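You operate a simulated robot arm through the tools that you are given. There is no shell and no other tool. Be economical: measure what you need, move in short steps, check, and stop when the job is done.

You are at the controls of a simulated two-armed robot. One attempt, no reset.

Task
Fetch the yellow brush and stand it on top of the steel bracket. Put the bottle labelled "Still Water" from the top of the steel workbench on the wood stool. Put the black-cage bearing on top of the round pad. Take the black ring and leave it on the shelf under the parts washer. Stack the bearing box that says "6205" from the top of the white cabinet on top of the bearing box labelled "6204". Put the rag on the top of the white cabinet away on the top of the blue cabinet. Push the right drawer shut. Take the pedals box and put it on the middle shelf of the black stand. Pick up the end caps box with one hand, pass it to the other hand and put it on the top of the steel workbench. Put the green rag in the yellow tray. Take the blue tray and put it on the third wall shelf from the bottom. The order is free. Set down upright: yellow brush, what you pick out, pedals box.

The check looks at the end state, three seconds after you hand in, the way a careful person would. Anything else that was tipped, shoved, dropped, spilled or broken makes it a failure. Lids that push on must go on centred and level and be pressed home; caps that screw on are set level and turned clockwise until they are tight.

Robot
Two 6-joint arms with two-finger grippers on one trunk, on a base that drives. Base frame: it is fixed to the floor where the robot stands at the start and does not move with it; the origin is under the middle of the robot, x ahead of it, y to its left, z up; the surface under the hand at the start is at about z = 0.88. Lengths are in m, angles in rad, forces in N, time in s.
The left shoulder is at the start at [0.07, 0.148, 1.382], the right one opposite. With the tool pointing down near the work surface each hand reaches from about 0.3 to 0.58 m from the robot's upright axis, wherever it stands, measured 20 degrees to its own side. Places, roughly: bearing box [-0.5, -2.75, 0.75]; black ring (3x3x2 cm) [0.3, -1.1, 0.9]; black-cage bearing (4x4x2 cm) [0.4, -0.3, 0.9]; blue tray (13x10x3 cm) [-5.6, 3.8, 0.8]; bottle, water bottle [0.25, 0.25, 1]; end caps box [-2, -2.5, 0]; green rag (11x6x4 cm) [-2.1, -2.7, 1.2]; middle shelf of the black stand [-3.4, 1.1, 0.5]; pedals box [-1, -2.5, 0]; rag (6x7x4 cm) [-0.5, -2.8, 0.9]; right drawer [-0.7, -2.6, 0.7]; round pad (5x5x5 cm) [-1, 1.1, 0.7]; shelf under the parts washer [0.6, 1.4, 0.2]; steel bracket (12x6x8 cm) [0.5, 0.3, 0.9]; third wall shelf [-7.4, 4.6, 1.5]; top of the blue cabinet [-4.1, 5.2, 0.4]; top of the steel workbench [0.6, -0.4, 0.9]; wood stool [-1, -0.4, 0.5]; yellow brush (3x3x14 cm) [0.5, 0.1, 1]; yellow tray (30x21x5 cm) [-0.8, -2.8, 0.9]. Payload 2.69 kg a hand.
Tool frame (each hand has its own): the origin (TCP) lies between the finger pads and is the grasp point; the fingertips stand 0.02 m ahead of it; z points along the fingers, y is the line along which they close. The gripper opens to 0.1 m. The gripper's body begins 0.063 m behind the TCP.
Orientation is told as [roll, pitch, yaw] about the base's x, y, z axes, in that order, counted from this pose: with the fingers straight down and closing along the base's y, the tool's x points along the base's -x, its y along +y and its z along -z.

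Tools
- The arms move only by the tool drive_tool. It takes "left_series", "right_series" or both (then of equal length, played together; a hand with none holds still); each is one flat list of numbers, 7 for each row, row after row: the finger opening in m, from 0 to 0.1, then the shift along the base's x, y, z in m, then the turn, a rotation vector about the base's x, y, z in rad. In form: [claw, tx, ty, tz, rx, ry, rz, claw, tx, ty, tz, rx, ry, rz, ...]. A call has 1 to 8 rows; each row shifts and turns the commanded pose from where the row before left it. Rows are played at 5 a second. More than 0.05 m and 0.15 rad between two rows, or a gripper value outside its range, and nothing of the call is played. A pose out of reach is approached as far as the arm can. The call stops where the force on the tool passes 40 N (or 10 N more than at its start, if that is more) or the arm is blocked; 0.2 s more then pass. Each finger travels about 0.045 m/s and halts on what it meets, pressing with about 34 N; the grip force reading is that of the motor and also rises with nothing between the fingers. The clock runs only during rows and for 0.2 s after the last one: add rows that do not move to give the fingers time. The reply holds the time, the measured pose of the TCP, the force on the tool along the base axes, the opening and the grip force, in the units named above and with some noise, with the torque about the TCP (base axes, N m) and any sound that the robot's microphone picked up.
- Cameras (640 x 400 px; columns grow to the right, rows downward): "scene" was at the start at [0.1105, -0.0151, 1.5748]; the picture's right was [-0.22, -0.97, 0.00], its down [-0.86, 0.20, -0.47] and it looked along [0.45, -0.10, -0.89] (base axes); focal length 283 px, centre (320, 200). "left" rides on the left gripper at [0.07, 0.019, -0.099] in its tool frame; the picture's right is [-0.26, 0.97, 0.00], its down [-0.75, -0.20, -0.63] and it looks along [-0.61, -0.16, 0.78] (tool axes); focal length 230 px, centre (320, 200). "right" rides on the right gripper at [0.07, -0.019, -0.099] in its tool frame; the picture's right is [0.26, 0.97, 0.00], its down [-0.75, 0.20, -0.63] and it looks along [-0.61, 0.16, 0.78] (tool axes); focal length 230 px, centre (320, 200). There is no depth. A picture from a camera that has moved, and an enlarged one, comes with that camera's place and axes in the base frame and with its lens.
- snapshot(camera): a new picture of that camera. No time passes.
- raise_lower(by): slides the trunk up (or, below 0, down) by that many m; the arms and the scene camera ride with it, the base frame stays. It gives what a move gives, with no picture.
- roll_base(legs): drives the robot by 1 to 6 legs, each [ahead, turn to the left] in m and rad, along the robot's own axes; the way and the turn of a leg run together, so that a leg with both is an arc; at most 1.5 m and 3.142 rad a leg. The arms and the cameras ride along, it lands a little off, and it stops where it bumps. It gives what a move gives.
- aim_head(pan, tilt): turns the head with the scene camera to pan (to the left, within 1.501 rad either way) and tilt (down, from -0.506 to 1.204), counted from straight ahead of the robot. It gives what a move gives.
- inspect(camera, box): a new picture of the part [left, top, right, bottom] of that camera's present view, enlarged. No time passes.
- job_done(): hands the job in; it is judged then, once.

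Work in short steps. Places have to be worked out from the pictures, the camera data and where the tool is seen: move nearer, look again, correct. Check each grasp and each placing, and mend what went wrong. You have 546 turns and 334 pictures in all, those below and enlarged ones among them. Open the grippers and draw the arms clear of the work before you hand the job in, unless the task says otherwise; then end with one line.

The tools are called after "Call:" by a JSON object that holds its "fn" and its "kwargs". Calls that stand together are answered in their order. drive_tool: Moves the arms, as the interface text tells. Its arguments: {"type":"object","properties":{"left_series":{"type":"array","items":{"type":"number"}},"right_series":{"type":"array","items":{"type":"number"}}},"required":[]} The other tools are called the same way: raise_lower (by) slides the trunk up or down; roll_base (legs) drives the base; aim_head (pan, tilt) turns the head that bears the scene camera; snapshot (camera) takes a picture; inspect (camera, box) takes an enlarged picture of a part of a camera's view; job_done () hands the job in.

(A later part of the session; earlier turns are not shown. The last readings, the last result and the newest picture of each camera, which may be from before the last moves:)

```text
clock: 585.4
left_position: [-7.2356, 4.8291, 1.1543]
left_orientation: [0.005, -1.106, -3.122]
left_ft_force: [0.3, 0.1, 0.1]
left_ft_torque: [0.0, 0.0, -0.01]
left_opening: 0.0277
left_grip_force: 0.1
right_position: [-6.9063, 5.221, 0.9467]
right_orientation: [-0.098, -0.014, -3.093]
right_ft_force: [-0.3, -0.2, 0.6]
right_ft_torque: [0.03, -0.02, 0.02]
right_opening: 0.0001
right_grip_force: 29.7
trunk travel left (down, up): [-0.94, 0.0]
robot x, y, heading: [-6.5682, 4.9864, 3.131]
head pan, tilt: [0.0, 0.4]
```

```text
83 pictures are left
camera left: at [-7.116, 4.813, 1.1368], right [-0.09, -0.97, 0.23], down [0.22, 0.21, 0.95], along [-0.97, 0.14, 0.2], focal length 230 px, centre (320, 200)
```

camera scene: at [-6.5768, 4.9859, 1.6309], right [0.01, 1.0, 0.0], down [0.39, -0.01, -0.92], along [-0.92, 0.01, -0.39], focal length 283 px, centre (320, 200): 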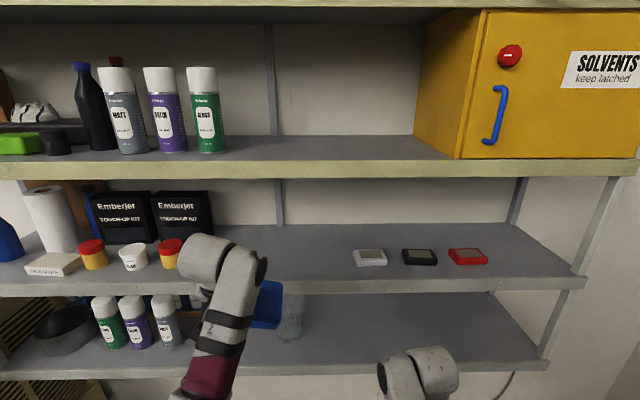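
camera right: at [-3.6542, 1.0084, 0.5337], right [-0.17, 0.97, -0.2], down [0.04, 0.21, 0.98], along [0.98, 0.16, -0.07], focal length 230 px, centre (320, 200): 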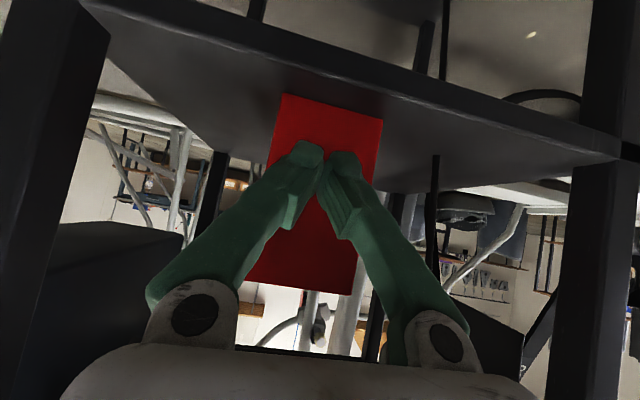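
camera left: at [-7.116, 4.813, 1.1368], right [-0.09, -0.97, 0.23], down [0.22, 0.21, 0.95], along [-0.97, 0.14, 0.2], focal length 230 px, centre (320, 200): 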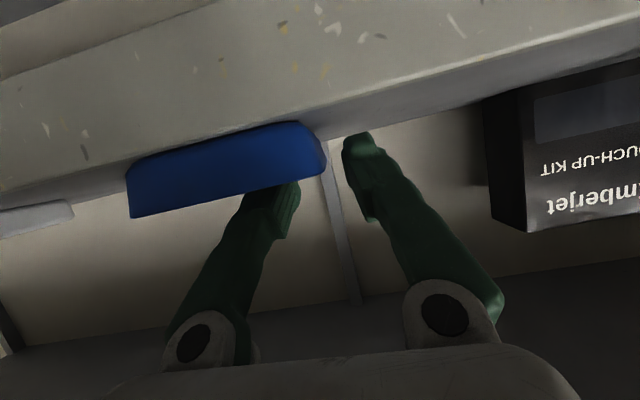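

Inside finger is behind the near wall. Lower 4 mm and close.

Call:
{"fn": "drive_tool", "kwargs": {"left_series": [0.028, 0, 0, -0.005, 0, 0, 0, 0.0, 0, 0, 0, 0, 0, 0, 0.0, 0, 0, 0, 0, 0, 0, 0.0, 0, 0, 0, 0, 0, 0, 0.0, 0, 0, 0, 0, 0, 0]}}

Call:
{"fn": "drive_tool", "kwargs": {"left_series": [0, 0, 0, 0.01, 0, 0, 0, 0, 0, 0, 0.02, 0, 0, 0, 0, 0, 0, 0, 0, 0, 0]}}

Call:
{"fn": "snapshot", "kwargs": {"camera": "left"}}

Call:
{"fn": "inspect", "kwargs": {"camera": "scene", "box": [180, 180, 420, 380]}}

```text
clock: 586.6
left_position: [-7.238, 4.8294, 1.151]
left_orientation: [0.004, -1.108, -3.122]
left_ft_force: [-0.7, -0.3, 2.0]
left_ft_torque: [0.3, -0.15, 0.1]
left_opening: 0.0061
left_grip_force: 31.5
right_position: [-6.9066, 5.2206, 0.9466]
right_orientation: [-0.097, -0.013, -3.097]
right_ft_force: [-0.2, -0.1, -0.6]
right_ft_torque: [0.01, -0.01, 0.0]
right_opening: 0.0001
right_grip_force: 29.5
trunk travel left (down, up): [-0.94, 0.0]
robot x, y, heading: [-6.5731, 4.984, 3.133]
head pan, tilt: [0.0, 0.4]
```

```text
clock: 587.4
left_position: [-7.2366, 4.8301, 1.1785]
left_orientation: [0.007, -1.105, -3.125]
left_ft_force: [-0.4, 0.4, -1.1]
left_ft_torque: [-0.07, -0.08, 0.0]
left_opening: 0.0058
left_grip_force: 31.0
right_position: [-6.9075, 5.221, 0.947]
right_orientation: [-0.098, -0.015, -3.094]
right_ft_force: [-0.5, 0.1, -0.7]
right_ft_torque: [-0.01, -0.01, 0.01]
right_opening: 0.0001
right_grip_force: 29.2
trunk travel left (down, up): [-0.94, 0.0]
robot x, y, heading: [-6.5703, 4.9888, 3.134]
head pan, tilt: [0.0, 0.4]
```

```text
82 pictures are left
camera left: at [-7.1158, 4.8141, 1.1609], right [-0.09, -0.97, 0.23], down [0.22, 0.21, 0.95], along [-0.97, 0.14, 0.2], focal length 230 px, centre (320, 200)
```

left: 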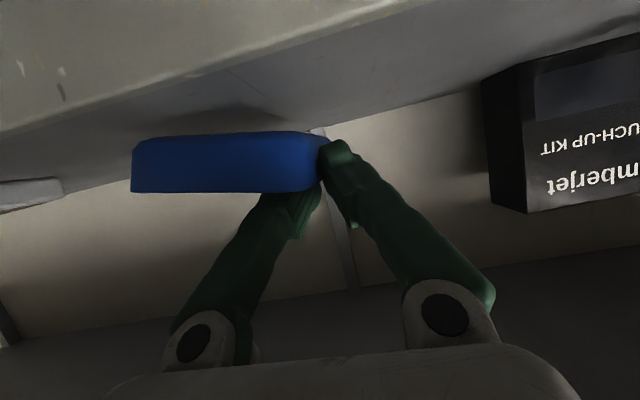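

```text
2.00 times, centred on (300, 280) of scene
camera zoom: at [-6.7165, 4.9869, 1.6308], right [0.01, 1.0, 0.0], down [0.39, 0.0, -0.92], along [-0.92, 0.01, -0.39], focal length 566 px, centre (360, 40)
```

zoom: 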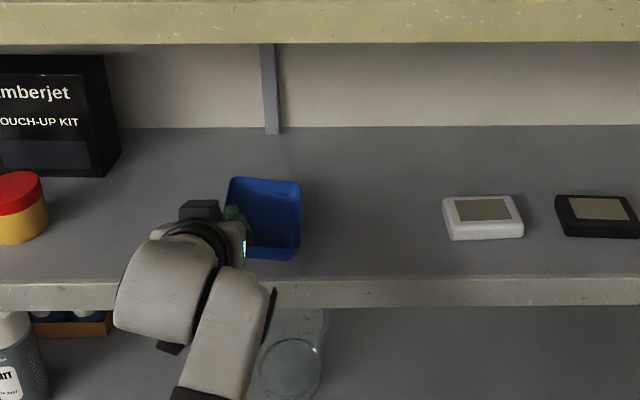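

Tray held (drooping slightly on the free side). Back off with a small sidestep toward +y, then raise to the third shelf level.

Call:
{"fn": "roll_base", "kwargs": {"legs": [[-0.4, 0], [0, -0.35], [0.25, 0], [0, 0.35]]}}

Call:
{"fn": "drive_tool", "kwargs": {"left_series": [0, 0, 0, 0.04, 0.03, 0, 0, 0, 0, 0, 0.04, 0.03, 0, 0, 0, -0.01, 0, 0.04, 0.03, 0, 0, 0, -0.01, 0, 0.04, 0.03, 0, 0, 0, -0.015, 0, 0.04, 0, 0, 0, 0, -0.015, 0, 0.04, 0, 0, 0, 0, -0.02, 0, 0.04, 0, 0.01, 0, 0, -0.02, 0, 0.04, 0, 0.01, 0]}}

Call:
{"fn": "drive_tool", "kwargs": {"left_series": [0, -0.02, 0, 0.02, 0, 0.02, 0, 0, -0.01, 0, 0.02, 0, 0.02, 0, 0, 0, 0, 0, 0, 0, 0]}}

Call:
{"fn": "snapshot", "kwargs": {"camera": "scene"}}

Call:
{"fn": "snapshot", "kwargs": {"camera": "left"}}

```text
clock: 593.5
left_position: [-7.0697, 4.9153, 1.1784]
left_orientation: [0.009, -1.108, -3.126]
left_ft_force: [-0.1, -0.3, -1.6]
left_ft_torque: [-0.05, -0.07, 0.03]
left_opening: 0.0061
left_grip_force: 31.3
right_position: [-6.7408, 5.3062, 0.946]
right_orientation: [-0.099, -0.013, -3.092]
right_ft_force: [0.5, 0.8, -0.1]
right_ft_torque: [0.03, -0.01, 0.03]
right_opening: 0.0
right_grip_force: 29.8
trunk travel left (down, up): [-0.94, 0.0]
robot x, y, heading: [-6.4005, 5.0708, 3.137]
head pan, tilt: [0.0, 0.4]
```

```text
clock: 595.3
left_position: [-7.1578, 4.9168, 1.5013]
left_orientation: [-0.27, -1.112, -2.876]
left_ft_force: [-0.3, -0.1, -0.6]
left_ft_torque: [0.0, 0.05, 0.02]
left_opening: 0.0
left_grip_force: 29.4
right_position: [-6.7382, 5.306, 0.946]
right_orientation: [-0.097, -0.016, -3.092]
right_ft_force: [-0.3, -0.1, 0.0]
right_ft_torque: [-0.03, 0.02, 0.04]
right_opening: 0.0
right_grip_force: 29.4
trunk travel left (down, up): [-0.94, 0.0]
robot x, y, heading: [-6.3994, 5.0687, 3.128]
head pan, tilt: [0.0, 0.4]
```

```text
clock: 596.1
left_position: [-7.1685, 4.91, 1.5318]
left_orientation: [-0.294, -1.15, -2.855]
left_ft_force: [0.1, 0.1, 0.1]
left_ft_torque: [0.04, 0.0, 0.0]
left_opening: 0.0
left_grip_force: 29.6
left hand out of reach, approached as far as the arm can: row 1, 2
right_position: [-6.7396, 5.3048, 0.9458]
right_orientation: [-0.101, -0.015, -3.094]
right_ft_force: [0.8, 0.0, -0.2]
right_ft_torque: [0.02, 0.01, -0.02]
right_opening: 0.0
right_grip_force: 29.4
trunk travel left (down, up): [-0.94, 0.0]
robot x, y, heading: [-6.4072, 5.0722, 3.139]
head pan, tilt: [0.0, 0.4]
```

```text
80 pictures are left
camera scene: at [-6.5495, 5.0712, 1.6309], right [0.01, 1.0, 0.0], down [0.39, 0.0, -0.92], along [-0.92, 0.01, -0.39], focal length 283 px, centre (320, 200)
```

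scene: 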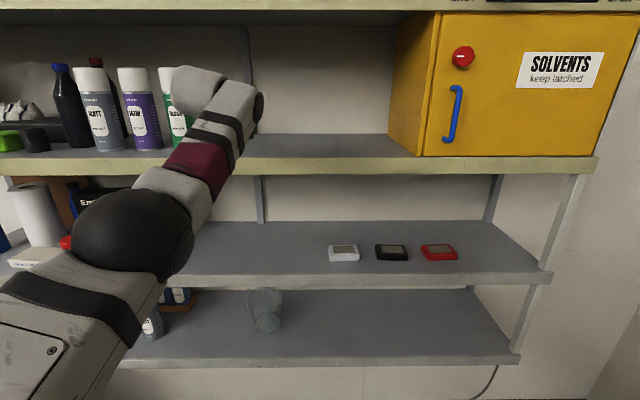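

```text
79 pictures are left
camera left: at [-7.0495, 4.8968, 1.5042], right [-0.08, -0.99, 0.12], down [0.28, 0.09, 0.96], along [-0.96, 0.11, 0.27], focal length 230 px, centre (320, 200)
```

left: 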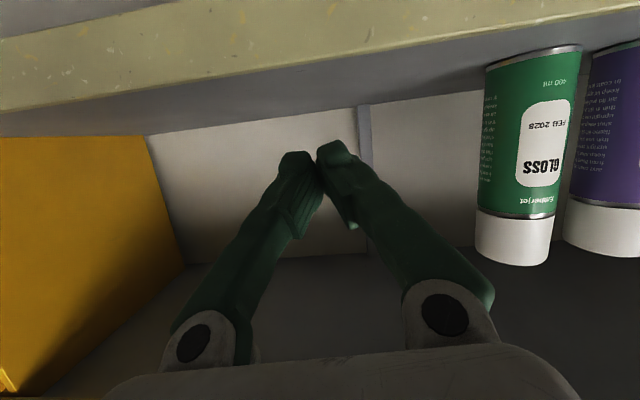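

The tray got knocked out of the grip (it touched the shelf above while rising). Find where it fell.

Call:
{"fn": "aim_head", "kwargs": {"pan": 0.1, "tilt": 0.95}}

Call:
{"fn": "snapshot", "kwargs": {"camera": "scene"}}

```text
clock: 597.0
left_position: [-7.1691, 4.9109, 1.5299]
left_orientation: [-0.293, -1.148, -2.855]
left_ft_force: [0.0, -0.1, -0.4]
left_ft_torque: [0.01, -0.03, -0.01]
left_opening: 0.0
left_grip_force: 29.3
right_position: [-6.7401, 5.3052, 0.9462]
right_orientation: [-0.098, -0.014, -3.093]
right_ft_force: [0.6, -0.3, 0.9]
right_ft_torque: [0.05, 0.0, -0.02]
right_opening: 0.0001
right_grip_force: 29.6
trunk travel left (down, up): [-0.94, 0.0]
robot x, y, heading: [-6.4067, 5.0689, 3.137]
head pan, tilt: [0.099, 0.949]
```

```text
78 pictures are left
camera scene: at [-6.5295, 5.0642, 1.5843], right [-0.09, 1.0, 0.0], down [0.81, 0.08, -0.58], along [-0.58, -0.05, -0.81], focal length 283 px, centre (320, 200)
```

scene: 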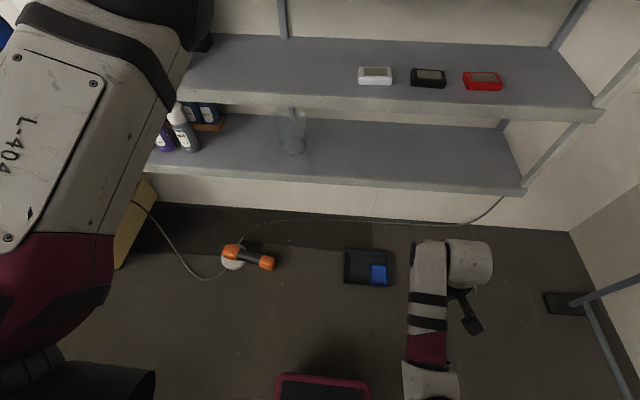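

Call:
{"fn": "inspect", "kwargs": {"camera": "scene", "box": [320, 230, 420, 300]}}

```text
5.71 times, centred on (370, 265) of scene
camera zoom: at [-6.5295, 5.0642, 1.5843], right [-0.09, 1.0, 0.0], down [0.81, 0.08, -0.58], along [-0.58, -0.05, -0.81], focal length 1616 px, centre (34, -171)
```

zoom: 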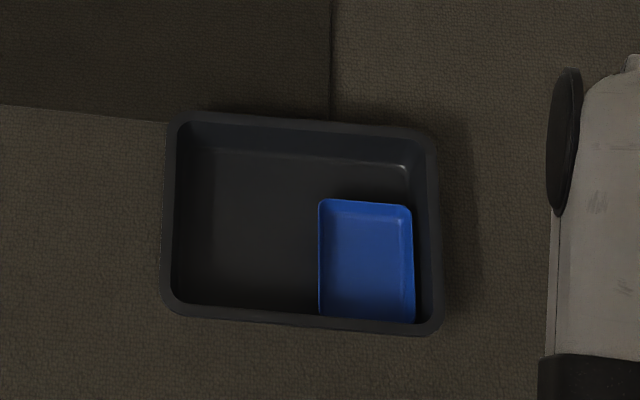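

The tray fell upright into a dark bin on the floor at about (-7.15,5.35). I'll fetch it again: back off, lower the left hand and reduce its tilt to ~0.5.

Call:
{"fn": "roll_base", "kwargs": {"legs": [[-0.25, 0]]}}

Call:
{"fn": "drive_tool", "kwargs": {"left_series": [0.03, 0.01, 0, -0.04, -0.03, -0.02, 0, 0.03, 0.01, 0, -0.04, -0.03, -0.02, 0, 0.03, 0.01, 0, -0.04, -0.03, -0.04, 0, 0.03, 0.01, 0, -0.04, -0.03, -0.04, 0, 0.03, 0.01, 0, -0.045, 0, -0.06, 0, 0.03, 0, 0, -0.045, 0, -0.06, 0, 0.03, 0, 0, -0.045, 0, -0.06, 0, 0.03, 0, 0, -0.045, 0, -0.06, 0]}}

Call:
{"fn": "drive_tool", "kwargs": {"left_series": [0.03, 0, 0, -0.045, 0, -0.06, 0, 0.03, 0, 0, -0.045, 0, -0.06, 0, 0.03, 0, 0, -0.045, 0, -0.06, 0, 0.03, 0, 0, -0.045, 0, -0.06, 0, 0.03, 0, 0, -0.03, 0, -0.06, 0, 0.03, 0, 0, 0, 0, 0, 0]}}

```text
clock: 598.8
left_position: [-6.9335, 4.9132, 1.527]
left_orientation: [-0.29, -1.142, -2.863]
left_ft_force: [-0.3, -0.1, 0.2]
left_ft_torque: [0.02, 0.02, 0.0]
left_opening: 0.0002
left_grip_force: 29.3
right_position: [-6.4985, 5.3051, 0.9449]
right_orientation: [-0.098, -0.011, -3.099]
right_ft_force: [-0.1, -0.1, -0.1]
right_ft_torque: [0.0, -0.01, 0.0]
right_opening: 0.0
right_grip_force: 29.3
trunk travel left (down, up): [-0.94, 0.0]
robot x, y, heading: [-6.1587, 5.0722, 3.125]
head pan, tilt: [0.099, 0.949]
```

```text
clock: 600.6
left_position: [-6.8776, 4.9132, 1.188]
left_orientation: [0.01, -0.807, -3.132]
left_ft_force: [-0.8, -0.8, -0.7]
left_ft_torque: [0.0, 0.02, 0.02]
left_opening: 0.0301
left_grip_force: 0.0
right_position: [-6.4964, 5.3048, 0.9477]
right_orientation: [-0.097, -0.013, -3.097]
right_ft_force: [-0.3, 0.6, -0.2]
right_ft_torque: [-0.05, 0.01, 0.0]
right_opening: 0.0003
right_grip_force: 29.7
trunk travel left (down, up): [-0.94, 0.0]
robot x, y, heading: [-6.1625, 5.0697, 3.13]
head pan, tilt: [0.099, 0.949]
```

```text
clock: 602.0
left_position: [-6.8298, 4.8897, 0.9928]
left_orientation: [0.015, -0.505, -3.135]
left_ft_force: [-0.9, 0.8, 0.1]
left_ft_torque: [-0.02, 0.02, -0.01]
left_opening: 0.0299
left_grip_force: 0.0
left hand out of reach, approached as far as the arm can: row 3, 4, 5
right_position: [-6.4958, 5.3057, 0.9464]
right_orientation: [-0.098, -0.014, -3.097]
right_ft_force: [0.6, 0.5, 0.2]
right_ft_torque: [-0.02, 0.01, 0.01]
right_opening: 0.0
right_grip_force: 29.0
trunk travel left (down, up): [-0.94, 0.0]
robot x, y, heading: [-6.1634, 5.0692, 3.13]
head pan, tilt: [0.099, 0.949]
```

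Extend the right hand forward (so its elbow stays clear), lower the trunk, then approach the bin.

Call:
{"fn": "drive_tool", "kwargs": {"right_series": [0, -0.04, 0, 0, 0.02, 0, 0, 0, -0.04, 0, 0, 0.02, 0, 0, 0, -0.04, 0, 0, 0.02, 0, 0, 0, -0.04, 0, 0, 0.02, 0, 0, 0, -0.03, 0, 0, 0.018, 0, 0, 0, 0, 0, 0, 0, 0, 0]}}

Call:
{"fn": "raise_lower", "kwargs": {"by": -0.4}}

Call:
{"fn": "raise_lower", "kwargs": {"by": -0.35}}

Call:
{"fn": "roll_base", "kwargs": {"legs": [[0, -0.85], [0.48, 0], [0, 0.85]]}}

Call:
{"fn": "aim_head", "kwargs": {"pan": 0.1, "tilt": 0.9}}

Call:
{"fn": "snapshot", "kwargs": {"camera": "scene"}}

Call:
{"fn": "snapshot", "kwargs": {"camera": "left"}}

```text
clock: 603.4
left_position: [-6.8305, 4.8886, 0.9945]
left_orientation: [0.015, -0.506, -3.134]
left_ft_force: [0.1, -0.3, 0.9]
left_ft_torque: [0.01, 0.03, 0.02]
left_opening: 0.0301
left_grip_force: 0.0
right_position: [-6.6855, 5.3038, 0.9451]
right_orientation: [-0.197, -0.011, -3.096]
right_ft_force: [0.8, -0.7, 0.2]
right_ft_torque: [-0.01, 0.01, 0.0]
right_opening: 0.0002
right_grip_force: 28.9
trunk travel left (down, up): [-0.94, 0.0]
robot x, y, heading: [-6.1635, 5.0717, 3.127]
head pan, tilt: [0.099, 0.949]
```

```text
clock: 607.3
left_position: [-6.8287, 4.889, 0.5938]
left_orientation: [0.014, -0.505, -3.133]
left_ft_force: [-0.3, -0.3, 0.2]
left_ft_torque: [0.02, -0.01, 0.02]
left_opening: 0.03
left_grip_force: 0.0
right_position: [-6.6849, 5.3055, 0.5439]
right_orientation: [-0.197, -0.011, -3.096]
right_ft_force: [-0.1, 0.1, 0.3]
right_ft_torque: [0.02, 0.02, 0.0]
right_opening: 0.0
right_grip_force: 30.2
trunk travel left (down, up): [-0.54, 0.4]
robot x, y, heading: [-6.1613, 5.07, 3.128]
head pan, tilt: [0.099, 0.949]
```

```text
clock: 610.7
left_position: [-6.8297, 4.8899, 0.2429]
left_orientation: [0.014, -0.505, -3.136]
left_ft_force: [-0.2, 0.5, -0.5]
left_ft_torque: [0.01, -0.03, -0.01]
left_opening: 0.0303
left_grip_force: 0.1
right_position: [-6.6845, 5.3025, 0.1931]
right_orientation: [-0.197, -0.011, -3.095]
right_ft_force: [-0.5, -0.9, 0.2]
right_ft_torque: [-0.03, 0.01, 0.01]
right_opening: 0.0
right_grip_force: 29.4
trunk travel left (down, up): [-0.19, 0.75]
robot x, y, heading: [-6.1606, 5.0662, 3.131]
head pan, tilt: [0.099, 0.949]
```

```text
clock: 617.9
left_position: [-7.1399, 5.2695, 0.2425]
left_orientation: [0.013, -0.503, 3.13]
left_ft_force: [0.4, -0.1, 0.1]
left_ft_torque: [0.0, 0.04, -0.05]
left_opening: 0.0299
left_grip_force: 0.2
right_position: [-6.9878, 5.6801, 0.1943]
right_orientation: [-0.197, -0.009, -3.117]
right_ft_force: [-0.1, 0.1, 0.1]
right_ft_torque: [0.0, 0.01, -0.01]
right_opening: 0.0001
right_grip_force: 29.4
trunk travel left (down, up): [-0.19, 0.75]
robot x, y, heading: [-6.4658, 5.4335, 3.106]
head pan, tilt: [0.099, 0.949]
```

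```text
clock: 618.6
left_position: [-7.1395, 5.2697, 0.2439]
left_orientation: [0.015, -0.505, 3.13]
left_ft_force: [-0.7, 0.6, -0.4]
left_ft_torque: [0.01, -0.04, -0.01]
left_opening: 0.0297
left_grip_force: 0.1
right_position: [-6.986, 5.6799, 0.1949]
right_orientation: [-0.195, -0.011, -3.117]
right_ft_force: [-0.2, 0.5, -1.0]
right_ft_torque: [0.0, 0.0, 0.01]
right_opening: 0.0001
right_grip_force: 29.2
trunk travel left (down, up): [-0.19, 0.75]
robot x, y, heading: [-6.4672, 5.4342, 3.103]
head pan, tilt: [0.099, 0.901]
```

```text
76 pictures are left
camera scene: at [-6.5948, 5.4305, 0.8378], right [-0.07, 1.0, 0.0], down [0.78, 0.05, -0.62], along [-0.62, -0.04, -0.78], focal length 283 px, centre (320, 200)
```

scene: 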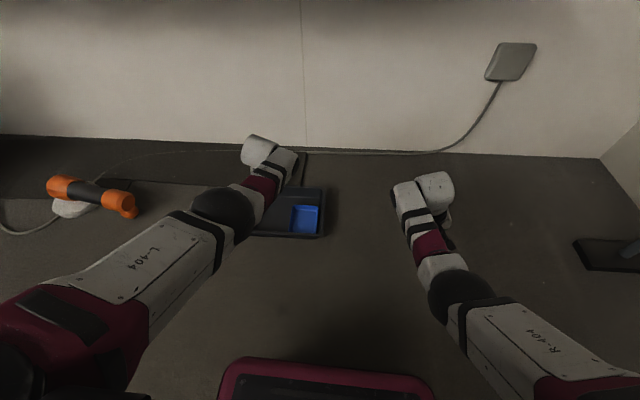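

```text
75 pictures are left
camera left: at [-7.0295, 5.2497, 0.2961], right [-0.23, -0.96, 0.14], down [-0.35, 0.21, 0.91], along [-0.91, 0.16, -0.39], focal length 230 px, centre (320, 200)
```

left: 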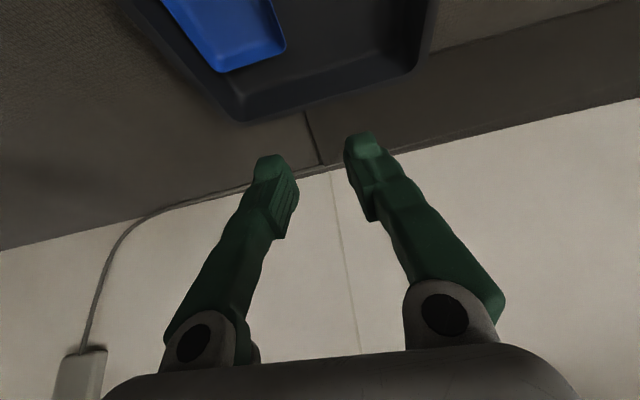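

Tray wall at y≈5.295, x -7.09…-7.195. Shift +y 2.6 cm and lower 0.13.

Call:
{"fn": "drive_tool", "kwargs": {"left_series": [0.03, 0, 0.013, 0, 0, 0, 0, 0.03, 0.002, 0.013, 0, 0, 0, 0, 0.03, 0, 0, 0, 0, 0, 0]}}

Call:
{"fn": "raise_lower", "kwargs": {"by": -0.14}}

Call:
{"fn": "snapshot", "kwargs": {"camera": "left"}}

```text
clock: 619.4
left_position: [-7.1367, 5.2936, 0.244]
left_orientation: [0.015, -0.504, 3.13]
left_ft_force: [0.5, 0.8, -0.5]
left_ft_torque: [0.0, 0.03, 0.03]
left_opening: 0.0302
left_grip_force: 0.1
right_position: [-6.9864, 5.6802, 0.1938]
right_orientation: [-0.196, -0.01, -3.117]
right_ft_force: [-0.9, 0.7, -0.1]
right_ft_torque: [-0.01, -0.02, -0.01]
right_opening: 0.0
right_grip_force: 29.1
trunk travel left (down, up): [-0.19, 0.75]
robot x, y, heading: [-6.4643, 5.434, 3.108]
head pan, tilt: [0.099, 0.901]
```

```text
clock: 621.0
left_position: [-7.1365, 5.2939, 0.105]
left_orientation: [0.013, -0.504, 3.128]
left_ft_force: [-0.7, 0.0, 0.1]
left_ft_torque: [0.0, 0.01, 0.01]
left_opening: 0.0302
left_grip_force: 0.0
right_position: [-6.9859, 5.6813, 0.0534]
right_orientation: [-0.196, -0.011, -3.118]
right_ft_force: [-0.3, -0.5, 0.5]
right_ft_torque: [0.0, 0.0, 0.0]
right_opening: 0.0
right_grip_force: 29.7
trunk travel left (down, up): [-0.05, 0.89]
robot x, y, heading: [-6.4653, 5.4378, 3.103]
head pan, tilt: [0.099, 0.901]
```

```text
74 pictures are left
camera left: at [-7.0271, 5.2754, 0.1573], right [-0.23, -0.96, 0.14], down [-0.35, 0.21, 0.91], along [-0.91, 0.16, -0.39], focal length 230 px, centre (320, 200)
```

left: 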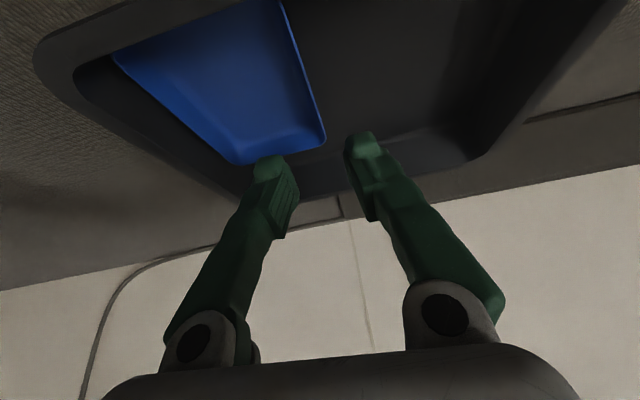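

Raise the right hand (near the floor), then lower the left onto the wall.

Call:
{"fn": "drive_tool", "kwargs": {"right_series": [0, 0, 0, 0.03, 0, 0, 0, 0, 0, 0, 0.03, 0, 0, 0, 0, 0, 0, 0.02, 0, 0, 0], "left_series": [0.03, 0, -0.003, 0, 0, 0, 0, 0.03, 0, 0, 0, 0, 0, 0, 0.03, 0, 0, 0, 0, 0, 0]}}

Call:
{"fn": "raise_lower", "kwargs": {"by": -0.05}}

Call:
{"fn": "drive_tool", "kwargs": {"left_series": [0.03, 0, 0, -0.008, 0, 0, 0, 0.03, 0, 0, -0.007, 0, 0, 0, 0.03, 0, 0, 0, 0, 0, 0]}}

Call:
{"fn": "snapshot", "kwargs": {"camera": "left"}}

```text
clock: 621.8
left_position: [-7.137, 5.2912, 0.1038]
left_orientation: [0.013, -0.504, 3.129]
left_ft_force: [-0.7, -0.3, 0.4]
left_ft_torque: [0.0, -0.01, 0.0]
left_opening: 0.0299
left_grip_force: 0.1
right_position: [-6.986, 5.6829, 0.1354]
right_orientation: [-0.198, -0.01, -3.116]
right_ft_force: [-0.1, 0.3, 0.7]
right_ft_torque: [0.03, 0.0, -0.03]
right_opening: 0.0
right_grip_force: 29.0
trunk travel left (down, up): [-0.05, 0.89]
robot x, y, heading: [-6.4702, 5.4346, 3.106]
head pan, tilt: [0.099, 0.901]
```

```text
clock: 622.8
left_position: [-7.1378, 5.2907, 0.054]
left_orientation: [0.014, -0.503, 3.13]
left_ft_force: [0.4, -0.3, -0.6]
left_ft_torque: [0.0, 0.02, 0.0]
left_opening: 0.03
left_grip_force: 0.1
right_position: [-6.9855, 5.6829, 0.0849]
right_orientation: [-0.196, -0.009, -3.118]
right_ft_force: [0.4, 1.3, 0.1]
right_ft_torque: [-0.01, -0.04, -0.01]
right_opening: 0.0
right_grip_force: 29.5
trunk travel left (down, up): [0.0, 0.94]
robot x, y, heading: [-6.4683, 5.4302, 3.106]
head pan, tilt: [0.099, 0.901]
```

```text
clock: 623.6
left_position: [-7.1324, 5.2867, 0.0426]
left_orientation: [0.014, -0.504, 3.129]
left_ft_force: [0.4, 0.1, 0.4]
left_ft_torque: [0.02, 0.01, -0.01]
left_opening: 0.03
left_grip_force: 0.0
left hand out of reach, approached as far as the arm can: row 1, 2
right_position: [-6.9858, 5.6818, 0.084]
right_orientation: [-0.195, -0.009, -3.116]
right_ft_force: [-0.7, 0.4, 0.3]
right_ft_torque: [0.01, -0.01, -0.02]
right_opening: 0.0
right_grip_force: 29.6
trunk travel left (down, up): [0.0, 0.94]
robot x, y, heading: [-6.4684, 5.4344, 3.112]
head pan, tilt: [0.099, 0.901]
```

```text
73 pictures are left
camera left: at [-7.0222, 5.2672, 0.0951], right [-0.23, -0.96, 0.14], down [-0.35, 0.21, 0.91], along [-0.91, 0.16, -0.39], focal length 230 px, centre (320, 200)
```

left: 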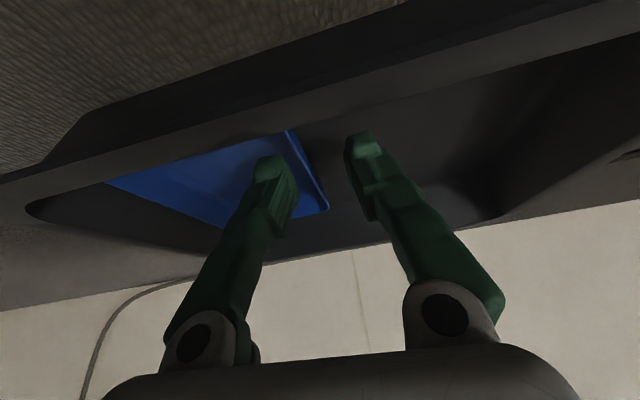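

Get a deeper pinch: roll ahead 0.03, pull the hand back equally and lower 1 cm.

Call:
{"fn": "roll_base", "kwargs": {"legs": [[0.04, 0]]}}

Call:
{"fn": "drive_tool", "kwargs": {"left_series": [0.03, 0.015, 0.002, 0, 0, 0, 0, 0.03, 0.015, 0.001, -0.006, 0, 0, 0, 0.03, 0, 0, -0.006, 0, 0, 0, 0.03, 0, 0, 0, 0, 0, 0]}}

Call:
{"fn": "snapshot", "kwargs": {"camera": "left"}}

```text
clock: 624.4
left_position: [-7.1723, 5.2869, 0.0425]
left_orientation: [0.013, -0.504, 3.131]
left_ft_force: [-0.4, -0.3, 0.5]
left_ft_torque: [-0.08, -0.01, 0.01]
left_opening: 0.0297
left_grip_force: 0.1
right_position: [-7.0252, 5.6842, 0.0844]
right_orientation: [-0.196, -0.011, -3.116]
right_ft_force: [-0.8, -0.3, 0.5]
right_ft_torque: [-0.01, 0.02, -0.04]
right_opening: 0.0
right_grip_force: 29.2
trunk travel left (down, up): [0.0, 0.94]
robot x, y, heading: [-6.505, 5.4356, 3.106]
head pan, tilt: [0.099, 0.901]
```

```text
clock: 625.4
left_position: [-7.1641, 5.2903, 0.0292]
left_orientation: [0.014, -0.515, 3.13]
left_ft_force: [-3.4, -3.1, 16.1]
left_ft_torque: [0.27, 0.02, -0.08]
left_opening: 0.0279
left_grip_force: 0.0
left hand out of reach, approached as far as the arm can: row 1, 2
right_position: [-7.026, 5.6829, 0.0855]
right_orientation: [-0.196, -0.012, -3.115]
right_ft_force: [-1.0, 1.6, 0.1]
right_ft_torque: [0.02, -0.02, 0.02]
right_opening: 0.0
right_grip_force: 29.0
trunk travel left (down, up): [0.0, 0.94]
robot x, y, heading: [-6.5099, 5.4352, 3.113]
head pan, tilt: [0.099, 0.901]
```

```text
72 pictures are left
camera left: at [-7.0542, 5.2716, 0.0811], right [-0.23, -0.96, 0.14], down [-0.34, 0.21, 0.92], along [-0.91, 0.16, -0.38], focal length 230 px, centre (320, 200)
```

left: 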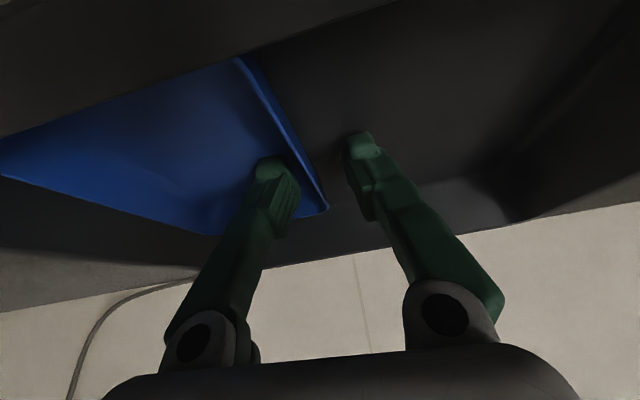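

Close on the wall and lift.

Call:
{"fn": "drive_tool", "kwargs": {"left_series": [0.0, 0, 0, 0, 0, 0, 0, 0.0, 0, 0, 0, 0, 0, 0, 0, 0, 0, 0, 0, 0, 0, 0, 0, 0, 0, 0, 0, 0]}}

Call:
{"fn": "raise_lower", "kwargs": {"by": 0.12}}

Call:
{"fn": "snapshot", "kwargs": {"camera": "left"}}

Call:
{"fn": "snapshot", "kwargs": {"camera": "scene"}}

```text
clock: 626.4
left_position: [-7.1623, 5.2911, 0.0268]
left_orientation: [0.014, -0.508, 3.129]
left_ft_force: [-5.9, 3.3, 13.2]
left_ft_torque: [0.42, -0.08, 0.33]
left_opening: 0.006
left_grip_force: 32.8
right_position: [-7.0261, 5.684, 0.0859]
right_orientation: [-0.196, -0.011, -3.116]
right_ft_force: [0.0, 0.0, 0.2]
right_ft_torque: [-0.01, 0.01, 0.0]
right_opening: 0.0
right_grip_force: 29.6
trunk travel left (down, up): [0.0, 0.94]
robot x, y, heading: [-6.5051, 5.4347, 3.106]
head pan, tilt: [0.099, 0.901]
```

```text
clock: 627.9
left_position: [-7.1625, 5.2913, 0.143]
left_orientation: [0.013, -0.505, 3.131]
left_ft_force: [-0.1, 0.5, -1.3]
left_ft_torque: [-0.09, 0.05, 0.0]
left_opening: 0.0064
left_grip_force: 31.8
right_position: [-7.0263, 5.6832, 0.2026]
right_orientation: [-0.196, -0.011, -3.116]
right_ft_force: [0.1, 0.1, -0.8]
right_ft_torque: [0.0, 0.02, -0.01]
right_opening: 0.0
right_grip_force: 29.6
trunk travel left (down, up): [-0.12, 0.82]
robot x, y, heading: [-6.5071, 5.434, 3.107]
head pan, tilt: [0.099, 0.901]
```

```text
71 pictures are left
camera left: at [-7.0522, 5.2716, 0.197], right [-0.23, -0.96, 0.14], down [-0.35, 0.21, 0.91], along [-0.91, 0.16, -0.39], focal length 230 px, centre (320, 200)
```

left: 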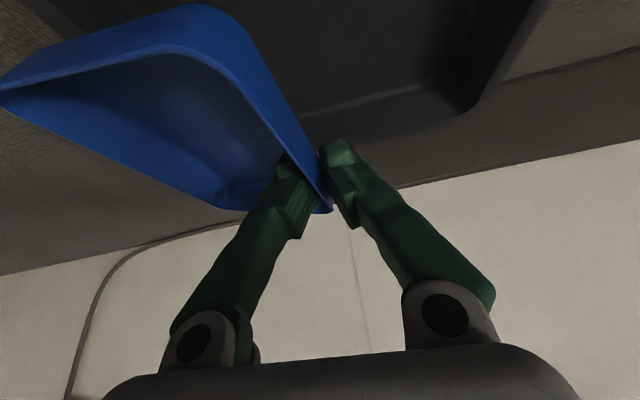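

```text
70 pictures are left
camera scene: at [-6.6356, 5.4316, 0.7677], right [-0.07, 1.0, 0.0], down [0.78, 0.05, -0.62], along [-0.62, -0.04, -0.78], focal length 283 px, centre (320, 200)
```

scene: 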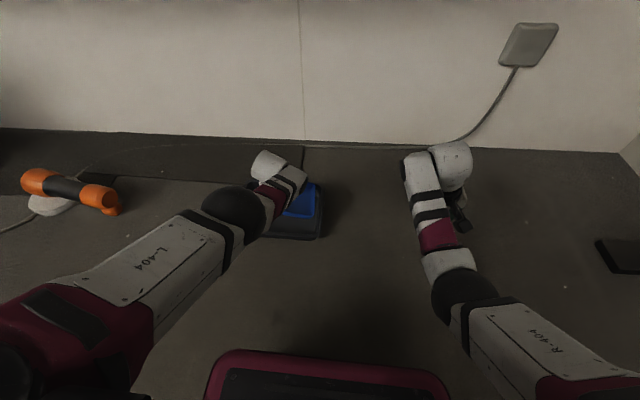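

Tray regained. Back away, raise to the top, and sidestep toward y≈5.06.

Call:
{"fn": "roll_base", "kwargs": {"legs": [[-0.42, 0]]}}

Call:
{"fn": "raise_lower", "kwargs": {"by": 0.4}}

Call:
{"fn": "raise_lower", "kwargs": {"by": 0.4}}

Call:
{"fn": "roll_base", "kwargs": {"legs": [[0, 0.78], [0.5, 0], [0, -0.76]]}}

Call:
{"fn": "drive_tool", "kwargs": {"left_series": [0, 0, 0, 0.03, 0, 0, 0, 0, 0, 0, 0.03, 0, 0, 0, 0, 0, 0, 0.03, 0, 0, 0, 0, 0, 0, 0.03, 0, 0, 0, 0, 0, 0, 0.03, 0, 0, 0, 0, 0, 0, 0.03, 0, 0, 0, 0, 0, 0, 0.02, 0, 0, 0, 0, 0, 0, 0, 0, 0, 0], "right_series": [0, 0.03, 0, 0, -0.03, 0, 0, 0, 0.03, 0, 0, -0.03, 0, 0, 0, 0.02, 0, 0, -0.03, 0, 0, 0, 0, 0, 0, -0.03, 0, 0, 0, 0, 0, 0, -0.03, 0, 0, 0, 0, 0, 0, -0.03, 0, 0, 0, 0, 0, 0, 0, 0, 0, 0, 0, 0, 0, 0, 0, 0]}}

```text
clock: 630.5
left_position: [-6.7414, 5.2743, 0.1435]
left_orientation: [0.014, -0.505, 3.136]
left_ft_force: [-0.1, -0.9, -1.9]
left_ft_torque: [-0.06, 0.04, -0.02]
left_opening: 0.0061
left_grip_force: 31.3
right_position: [-6.6094, 5.6679, 0.2052]
right_orientation: [-0.198, -0.01, -3.11]
right_ft_force: [-0.6, 0.1, -0.7]
right_ft_torque: [-0.03, -0.03, 0.01]
right_opening: 0.0002
right_grip_force: 29.7
trunk travel left (down, up): [-0.12, 0.82]
robot x, y, heading: [-6.0894, 5.4282, 3.118]
head pan, tilt: [0.099, 0.901]
```

```text
clock: 634.4
left_position: [-6.7414, 5.2755, 0.5443]
left_orientation: [0.015, -0.505, 3.134]
left_ft_force: [0.2, 0.7, -1.1]
left_ft_torque: [-0.08, 0.05, 0.0]
left_opening: 0.0059
left_grip_force: 31.3
right_position: [-6.6096, 5.6674, 0.6034]
right_orientation: [-0.199, -0.011, -3.11]
right_ft_force: [-0.5, -0.1, 0.2]
right_ft_torque: [-0.02, 0.02, 0.0]
right_opening: 0.0
right_grip_force: 29.3
trunk travel left (down, up): [-0.52, 0.42]
robot x, y, heading: [-6.0883, 5.4245, 3.116]
head pan, tilt: [0.099, 0.901]
```

```text
clock: 638.2
left_position: [-6.7417, 5.2742, 0.9437]
left_orientation: [0.015, -0.505, 3.135]
left_ft_force: [-0.5, 0.2, -1.8]
left_ft_torque: [-0.06, 0.05, 0.04]
left_opening: 0.0062
left_grip_force: 31.4
right_position: [-6.6088, 5.6687, 1.0041]
right_orientation: [-0.196, -0.009, -3.11]
right_ft_force: [0.4, 0.3, 0.2]
right_ft_torque: [-0.02, 0.01, 0.0]
right_opening: 0.0002
right_grip_force: 29.7
trunk travel left (down, up): [-0.92, 0.02]
robot x, y, heading: [-6.0889, 5.4252, 3.117]
head pan, tilt: [0.099, 0.901]
```

```text
clock: 645.2
left_position: [-7.0985, 4.8974, 0.9445]
left_orientation: [0.012, -0.505, -3.11]
left_ft_force: [-0.4, 0.1, -2.9]
left_ft_torque: [-0.03, 0.02, 0.03]
left_opening: 0.0061
left_grip_force: 31.5
right_position: [-6.9796, 5.2952, 1.0045]
right_orientation: [-0.197, -0.01, -3.073]
right_ft_force: [0.0, -0.3, -1.1]
right_ft_torque: [0.02, 0.0, 0.01]
right_opening: 0.0001
right_grip_force: 29.8
trunk travel left (down, up): [-0.92, 0.02]
robot x, y, heading: [-6.4485, 5.0721, -3.129]
head pan, tilt: [0.099, 0.901]
```

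```text
clock: 647.0
left_position: [-7.1563, 4.9036, 1.1228]
left_orientation: [0.013, -0.502, -3.11]
left_ft_force: [0.5, -0.7, -1.0]
left_ft_torque: [-0.05, 0.02, 0.0]
left_opening: 0.0059
left_grip_force: 31.5
left hand out of reach, approached as far as the arm can: row 1, 2, 3, 4, 5, 6
right_position: [-6.9087, 5.2956, 0.9898]
right_orientation: [-0.018, -0.024, -3.078]
right_ft_force: [-0.1, 0.0, -0.4]
right_ft_torque: [0.01, -0.04, -0.03]
right_opening: 0.0
right_grip_force: 29.3
right hand out of reach, approached as far as the arm can: row 3, 5
trunk travel left (down, up): [-0.92, 0.02]
robot x, y, heading: [-6.4518, 5.0691, -3.13]
head pan, tilt: [0.099, 0.901]
```

Hand is close to the shelf edge; back up 0.15 and bring the tray to z≈1.19.

Call:
{"fn": "roll_base", "kwargs": {"legs": [[-0.15, 0]]}}

Call:
{"fn": "drive_tool", "kwargs": {"left_series": [0, 0.015, 0, 0.02, 0, 0, 0, 0, 0.015, 0, 0.02, 0, 0, 0, 0, 0.015, 0, 0.02, 0, 0, 0, 0, 0.015, 0, 0.01, 0, 0, 0, 0, 0, 0, 0, 0, 0, 0]}}

Call:
{"fn": "snapshot", "kwargs": {"camera": "left"}}

```text
clock: 648.4
left_position: [-7.0305, 4.9047, 1.1129]
left_orientation: [0.014, -0.486, -3.109]
left_ft_force: [-0.8, -0.8, -2.5]
left_ft_torque: [-0.03, 0.04, 0.01]
left_opening: 0.0059
left_grip_force: 31.6
right_position: [-6.7777, 5.2971, 0.9853]
right_orientation: [-0.018, -0.009, -3.075]
right_ft_force: [1.9, 0.9, 1.5]
right_ft_torque: [-0.04, 0.08, 0.01]
right_opening: 0.0
right_grip_force: 29.7
trunk travel left (down, up): [-0.92, 0.02]
robot x, y, heading: [-6.3047, 5.073, -3.13]
head pan, tilt: [0.099, 0.901]
```

```text
clock: 649.6
left_position: [-7.01, 4.9147, 1.1926]
left_orientation: [0.015, -0.508, -3.108]
left_ft_force: [0.3, 0.6, -2.4]
left_ft_torque: [-0.07, 0.06, -0.02]
left_opening: 0.0059
left_grip_force: 30.8
left hand out of reach, approached as far as the arm can: row 1, 2, 3, 4
right_position: [-6.7552, 5.2972, 0.9929]
right_orientation: [-0.019, -0.032, -3.076]
right_ft_force: [1.7, -0.3, 0.1]
right_ft_torque: [0.0, 0.02, 0.02]
right_opening: 0.0001
right_grip_force: 29.4
trunk travel left (down, up): [-0.92, 0.02]
robot x, y, heading: [-6.302, 5.0732, -3.126]
head pan, tilt: [0.099, 0.901]
```

```text
69 pictures are left
camera left: at [-6.8985, 4.9003, 1.2449], right [-0.19, -0.97, 0.14], down [-0.36, 0.2, 0.91], along [-0.91, 0.12, -0.39], focal length 230 px, centre (320, 200)
```

left: 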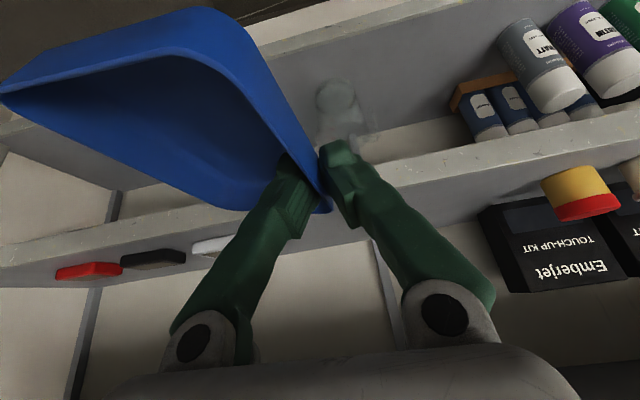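

Lower to z≈1.16 and roll toward shelf 2.

Call:
{"fn": "drive_tool", "kwargs": {"left_series": [0, 0, 0, -0.015, 0, 0, 0, 0, 0, 0, -0.015, 0, 0, 0, 0, 0, 0, 0, 0, 0, 0]}}

Call:
{"fn": "roll_base", "kwargs": {"legs": [[0.2, 0]]}}

Call:
{"fn": "drive_tool", "kwargs": {"left_series": [0, 0, 0, 0, 0, 0, 0, 0, 0, 0, 0, 0, 0, 0, 0, 0, 0, 0, 0, 0, 0]}}

Call:
{"fn": "roll_base", "kwargs": {"legs": [[0.05, 0]]}}

Call:
{"fn": "drive_tool", "kwargs": {"left_series": [0, 0, 0, 0, 0, 0, 0, 0, 0, 0, 0, 0, 0, 0, 0, 0, 0, 0, 0, 0, 0]}}

Call:
{"fn": "snapshot", "kwargs": {"camera": "left"}}

```text
clock: 650.4
left_position: [-7.012, 4.9135, 1.159]
left_orientation: [0.013, -0.507, -3.108]
left_ft_force: [-0.2, -0.4, -2.1]
left_ft_torque: [-0.07, 0.07, 0.03]
left_opening: 0.0059
left_grip_force: 31.9
right_position: [-6.7566, 5.2968, 0.9923]
right_orientation: [-0.02, -0.03, -3.075]
right_ft_force: [1.1, -0.7, -0.3]
right_ft_torque: [0.0, 0.03, 0.02]
right_opening: 0.0001
right_grip_force: 29.2
trunk travel left (down, up): [-0.92, 0.02]
robot x, y, heading: [-6.3036, 5.0681, -3.124]
head pan, tilt: [0.099, 0.901]
```

```text
clock: 652.0
left_position: [-7.2025, 4.9137, 1.1637]
left_orientation: [0.015, -0.511, -3.111]
left_ft_force: [0.9, -0.3, -1.4]
left_ft_torque: [-0.09, 0.05, -0.03]
left_opening: 0.006
left_grip_force: 30.6
right_position: [-6.9463, 5.2956, 0.9937]
right_orientation: [-0.019, -0.033, -3.079]
right_ft_force: [0.7, 0.3, 0.9]
right_ft_torque: [0.01, 0.06, 0.02]
right_opening: 0.0
right_grip_force: 29.2
trunk travel left (down, up): [-0.92, 0.02]
robot x, y, heading: [-6.4985, 5.0716, -3.136]
head pan, tilt: [0.099, 0.901]
```

```text
clock: 652.8
left_position: [-7.2073, 4.9128, 1.1584]
left_orientation: [0.014, -0.507, -3.112]
left_ft_force: [0.7, 0.8, -0.8]
left_ft_torque: [-0.04, 0.01, -0.01]
left_opening: 0.006
left_grip_force: 31.2
right_position: [-6.9513, 5.2957, 0.9911]
right_orientation: [-0.021, -0.031, -3.077]
right_ft_force: [0.3, 0.4, -0.4]
right_ft_torque: [0.03, 0.01, -0.01]
right_opening: 0.0002
right_grip_force: 30.2
trunk travel left (down, up): [-0.92, 0.02]
robot x, y, heading: [-6.4991, 5.0668, -3.133]
head pan, tilt: [0.099, 0.901]
```

```text
clock: 653.7
left_position: [-7.2779, 4.9155, 1.1586]
left_orientation: [0.015, -0.502, -3.112]
left_ft_force: [-1.3, 0.4, -2.3]
left_ft_torque: [-0.04, 0.03, 0.01]
left_opening: 0.006
left_grip_force: 31.5
right_position: [-7.0017, 5.2961, 0.9921]
right_orientation: [-0.017, -0.032, -3.082]
right_ft_force: [0.3, 0.4, 0.3]
right_ft_torque: [-0.01, -0.06, -0.01]
right_opening: 0.0001
right_grip_force: 29.5
trunk travel left (down, up): [-0.92, 0.02]
robot x, y, heading: [-6.5444, 5.0655, -3.134]
head pan, tilt: [0.099, 0.901]
```

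```text
clock: 654.5
left_position: [-7.2612, 4.9143, 1.1658]
left_orientation: [0.015, -0.514, -3.112]
left_ft_force: [0.0, -0.6, -1.8]
left_ft_torque: [-0.04, 0.03, 0.0]
left_opening: 0.006
left_grip_force: 31.3
right_position: [-6.9899, 5.2966, 0.9953]
right_orientation: [-0.019, -0.047, -3.082]
right_ft_force: [0.3, -0.3, -0.9]
right_ft_torque: [-0.02, 0.06, -0.01]
right_opening: 0.0003
right_grip_force: 29.5
trunk travel left (down, up): [-0.92, 0.02]
robot x, y, heading: [-6.545, 5.0695, -3.134]
head pan, tilt: [0.099, 0.901]
```

```text
68 pictures are left
camera left: at [-7.1506, 4.9002, 1.2174], right [-0.19, -0.97, 0.14], down [-0.35, 0.2, 0.91], along [-0.92, 0.12, -0.38], focal length 230 px, centre (320, 200)
```

left: 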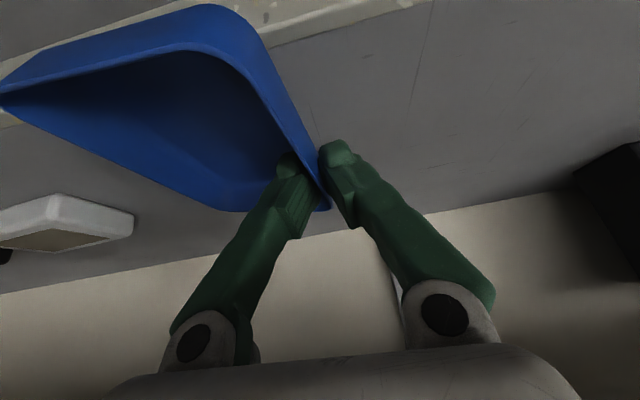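

Lower to contact and release.

Call:
{"fn": "drive_tool", "kwargs": {"left_series": [0, -0.005, 0, -0.01, 0, 0, 0, 0, 0, 0, -0.008, 0, 0, 0, 0, 0, 0, -0.006, 0, 0, 0, 0, 0, 0, 0, 0, 0, 0]}}

Call:
{"fn": "drive_tool", "kwargs": {"left_series": [0.012, 0, 0, 0.0, 0, 0, 0, 0.022, 0, 0, 0.002, 0, 0, 0, 0.03, 0, 0, 0, 0, 0, 0, 0.03, 0, 0, 0.01, 0, 0, 0, 0.03, 0, 0, 0.012, 0, 0, 0, 0.03, 0.005, 0, 0.012, 0, 0, 0, 0.03, 0, 0, 0, 0, 0, 0]}}

Call:
{"fn": "snapshot", "kwargs": {"camera": "left"}}

```text
clock: 655.5
left_position: [-7.2594, 4.9136, 1.1465]
left_orientation: [0.016, -0.521, -3.113]
left_ft_force: [2.1, 0.6, 2.7]
left_ft_torque: [0.02, -0.21, -0.07]
left_opening: 0.0059
left_grip_force: 31.3
left hand out of reach, approached as far as the arm can: row 2
right_position: [-6.9844, 5.297, 0.998]
right_orientation: [-0.019, -0.051, -3.083]
right_ft_force: [-0.1, 0.2, 1.0]
right_ft_torque: [-0.01, 0.02, 0.01]
right_opening: 0.0002
right_grip_force: 29.8
trunk travel left (down, up): [-0.92, 0.02]
robot x, y, heading: [-6.5441, 5.0703, -3.135]
head pan, tilt: [0.099, 0.901]
```

```text
clock: 657.1
left_position: [-7.2584, 4.914, 1.1814]
left_orientation: [0.015, -0.519, -3.11]
left_ft_force: [-0.3, 1.2, -0.7]
left_ft_torque: [-0.02, 0.03, 0.0]
left_opening: 0.0299
left_grip_force: 0.1
left hand out of reach, approached as far as the arm can: row 6
right_position: [-6.9849, 5.2961, 0.997]
right_orientation: [-0.019, -0.049, -3.082]
right_ft_force: [-0.1, -0.6, -0.5]
right_ft_torque: [0.03, 0.01, 0.02]
right_opening: 0.0
right_grip_force: 29.4
trunk travel left (down, up): [-0.92, 0.02]
robot x, y, heading: [-6.5441, 5.0683, -3.135]
head pan, tilt: [0.099, 0.901]
```

```text
67 pictures are left
camera left: at [-7.1481, 4.8988, 1.2324], right [-0.19, -0.97, 0.14], down [-0.35, 0.2, 0.92], along [-0.92, 0.12, -0.38], focal length 230 px, centre (320, 200)
```

left: 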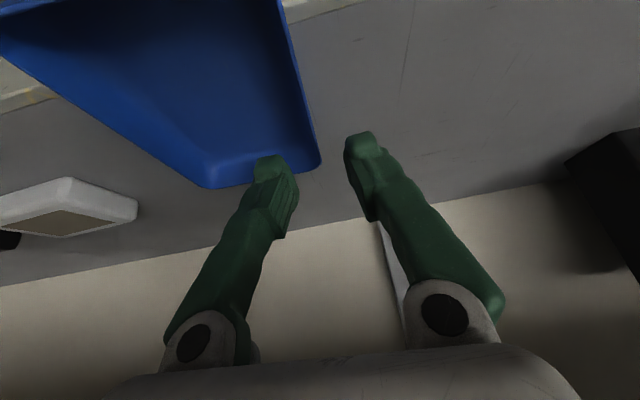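

Released. Back up 0.25, tilt to ~1.1 rad, level, then come back over the near wall.

Call:
{"fn": "roll_base", "kwargs": {"legs": [[-0.25, 0]]}}

Call:
{"fn": "drive_tool", "kwargs": {"left_series": [0.028, 0.005, 0, 0.005, 0.001, 0.08, 0, 0.028, 0.005, 0, 0.005, 0.001, 0.08, 0, 0.028, 0.005, 0, 0, 0.001, 0.08, 0, 0.028, 0.005, 0, 0, 0.001, 0.08, 0, 0.028, 0, 0, 0, 0.001, 0.08, 0, 0.028, 0, 0, 0, 0.001, 0.08, 0, 0.028, 0, 0, 0, 0.001, 0.08, 0, 0.028, 0, 0, 0, 0.001, 0.03, 0]}}

Call:
{"fn": "drive_tool", "kwargs": {"left_series": [0.028, 0, 0, 0, 0, 0, 0, 0.028, 0, 0, 0, 0, 0, 0]}}

Call:
{"fn": "snapshot", "kwargs": {"camera": "left"}}

```text
clock: 658.9
left_position: [-7.0194, 4.9147, 1.1788]
left_orientation: [0.016, -0.515, -3.112]
left_ft_force: [-0.7, -0.5, -0.5]
left_ft_torque: [0.02, -0.01, -0.06]
left_opening: 0.0299
left_grip_force: 0.1
right_position: [-6.7442, 5.2966, 0.9965]
right_orientation: [-0.019, -0.047, -3.081]
right_ft_force: [0.1, 0.9, 0.5]
right_ft_torque: [-0.01, -0.02, 0.0]
right_opening: 0.0001
right_grip_force: 29.7
trunk travel left (down, up): [-0.92, 0.02]
robot x, y, heading: [-6.3014, 5.073, -3.131]
head pan, tilt: [0.099, 0.901]
```

```text
clock: 660.7
left_position: [-7.0845, 4.9263, 1.1818]
left_orientation: [-0.041, -1.106, -3.069]
left_ft_force: [0.5, -0.4, -0.2]
left_ft_torque: [-0.01, -0.01, 0.01]
left_opening: 0.0278
left_grip_force: 0.1
left hand out of reach, approached as far as the arm can: row 1, 2, 3, 4, 5, 6, 7
right_position: [-6.7413, 5.2972, 0.9972]
right_orientation: [-0.019, -0.051, -3.079]
right_ft_force: [-0.5, 0.0, 1.1]
right_ft_torque: [-0.01, 0.01, -0.05]
right_opening: 0.0
right_grip_force: 29.4
trunk travel left (down, up): [-0.92, 0.02]
robot x, y, heading: [-6.3035, 5.0711, -3.137]
head pan, tilt: [0.099, 0.901]
```

```text
clock: 661.3
left_position: [-7.0849, 4.9248, 1.1823]
left_orientation: [-0.041, -1.107, -3.07]
left_ft_force: [0.7, 0.5, 0.6]
left_ft_torque: [0.02, -0.01, -0.03]
left_opening: 0.0279
left_grip_force: 0.0
right_position: [-6.7426, 5.2982, 0.9978]
right_orientation: [-0.019, -0.052, -3.081]
right_ft_force: [0.7, -0.6, -0.3]
right_ft_torque: [-0.02, 0.0, -0.02]
right_opening: 0.0002
right_grip_force: 29.8
trunk travel left (down, up): [-0.92, 0.02]
robot x, y, heading: [-6.3014, 5.0731, -3.131]
head pan, tilt: [0.099, 0.901]
```

```text
66 pictures are left
camera left: at [-6.9637, 4.9112, 1.1636], right [-0.08, -0.97, 0.21], down [0.22, 0.19, 0.96], along [-0.97, 0.12, 0.2], focal length 230 px, centre (320, 200)
```

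left: 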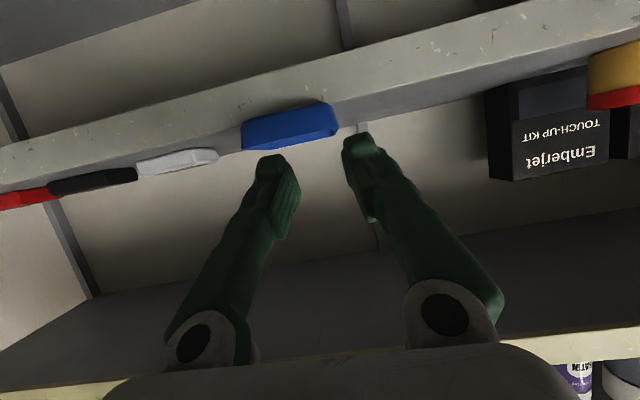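

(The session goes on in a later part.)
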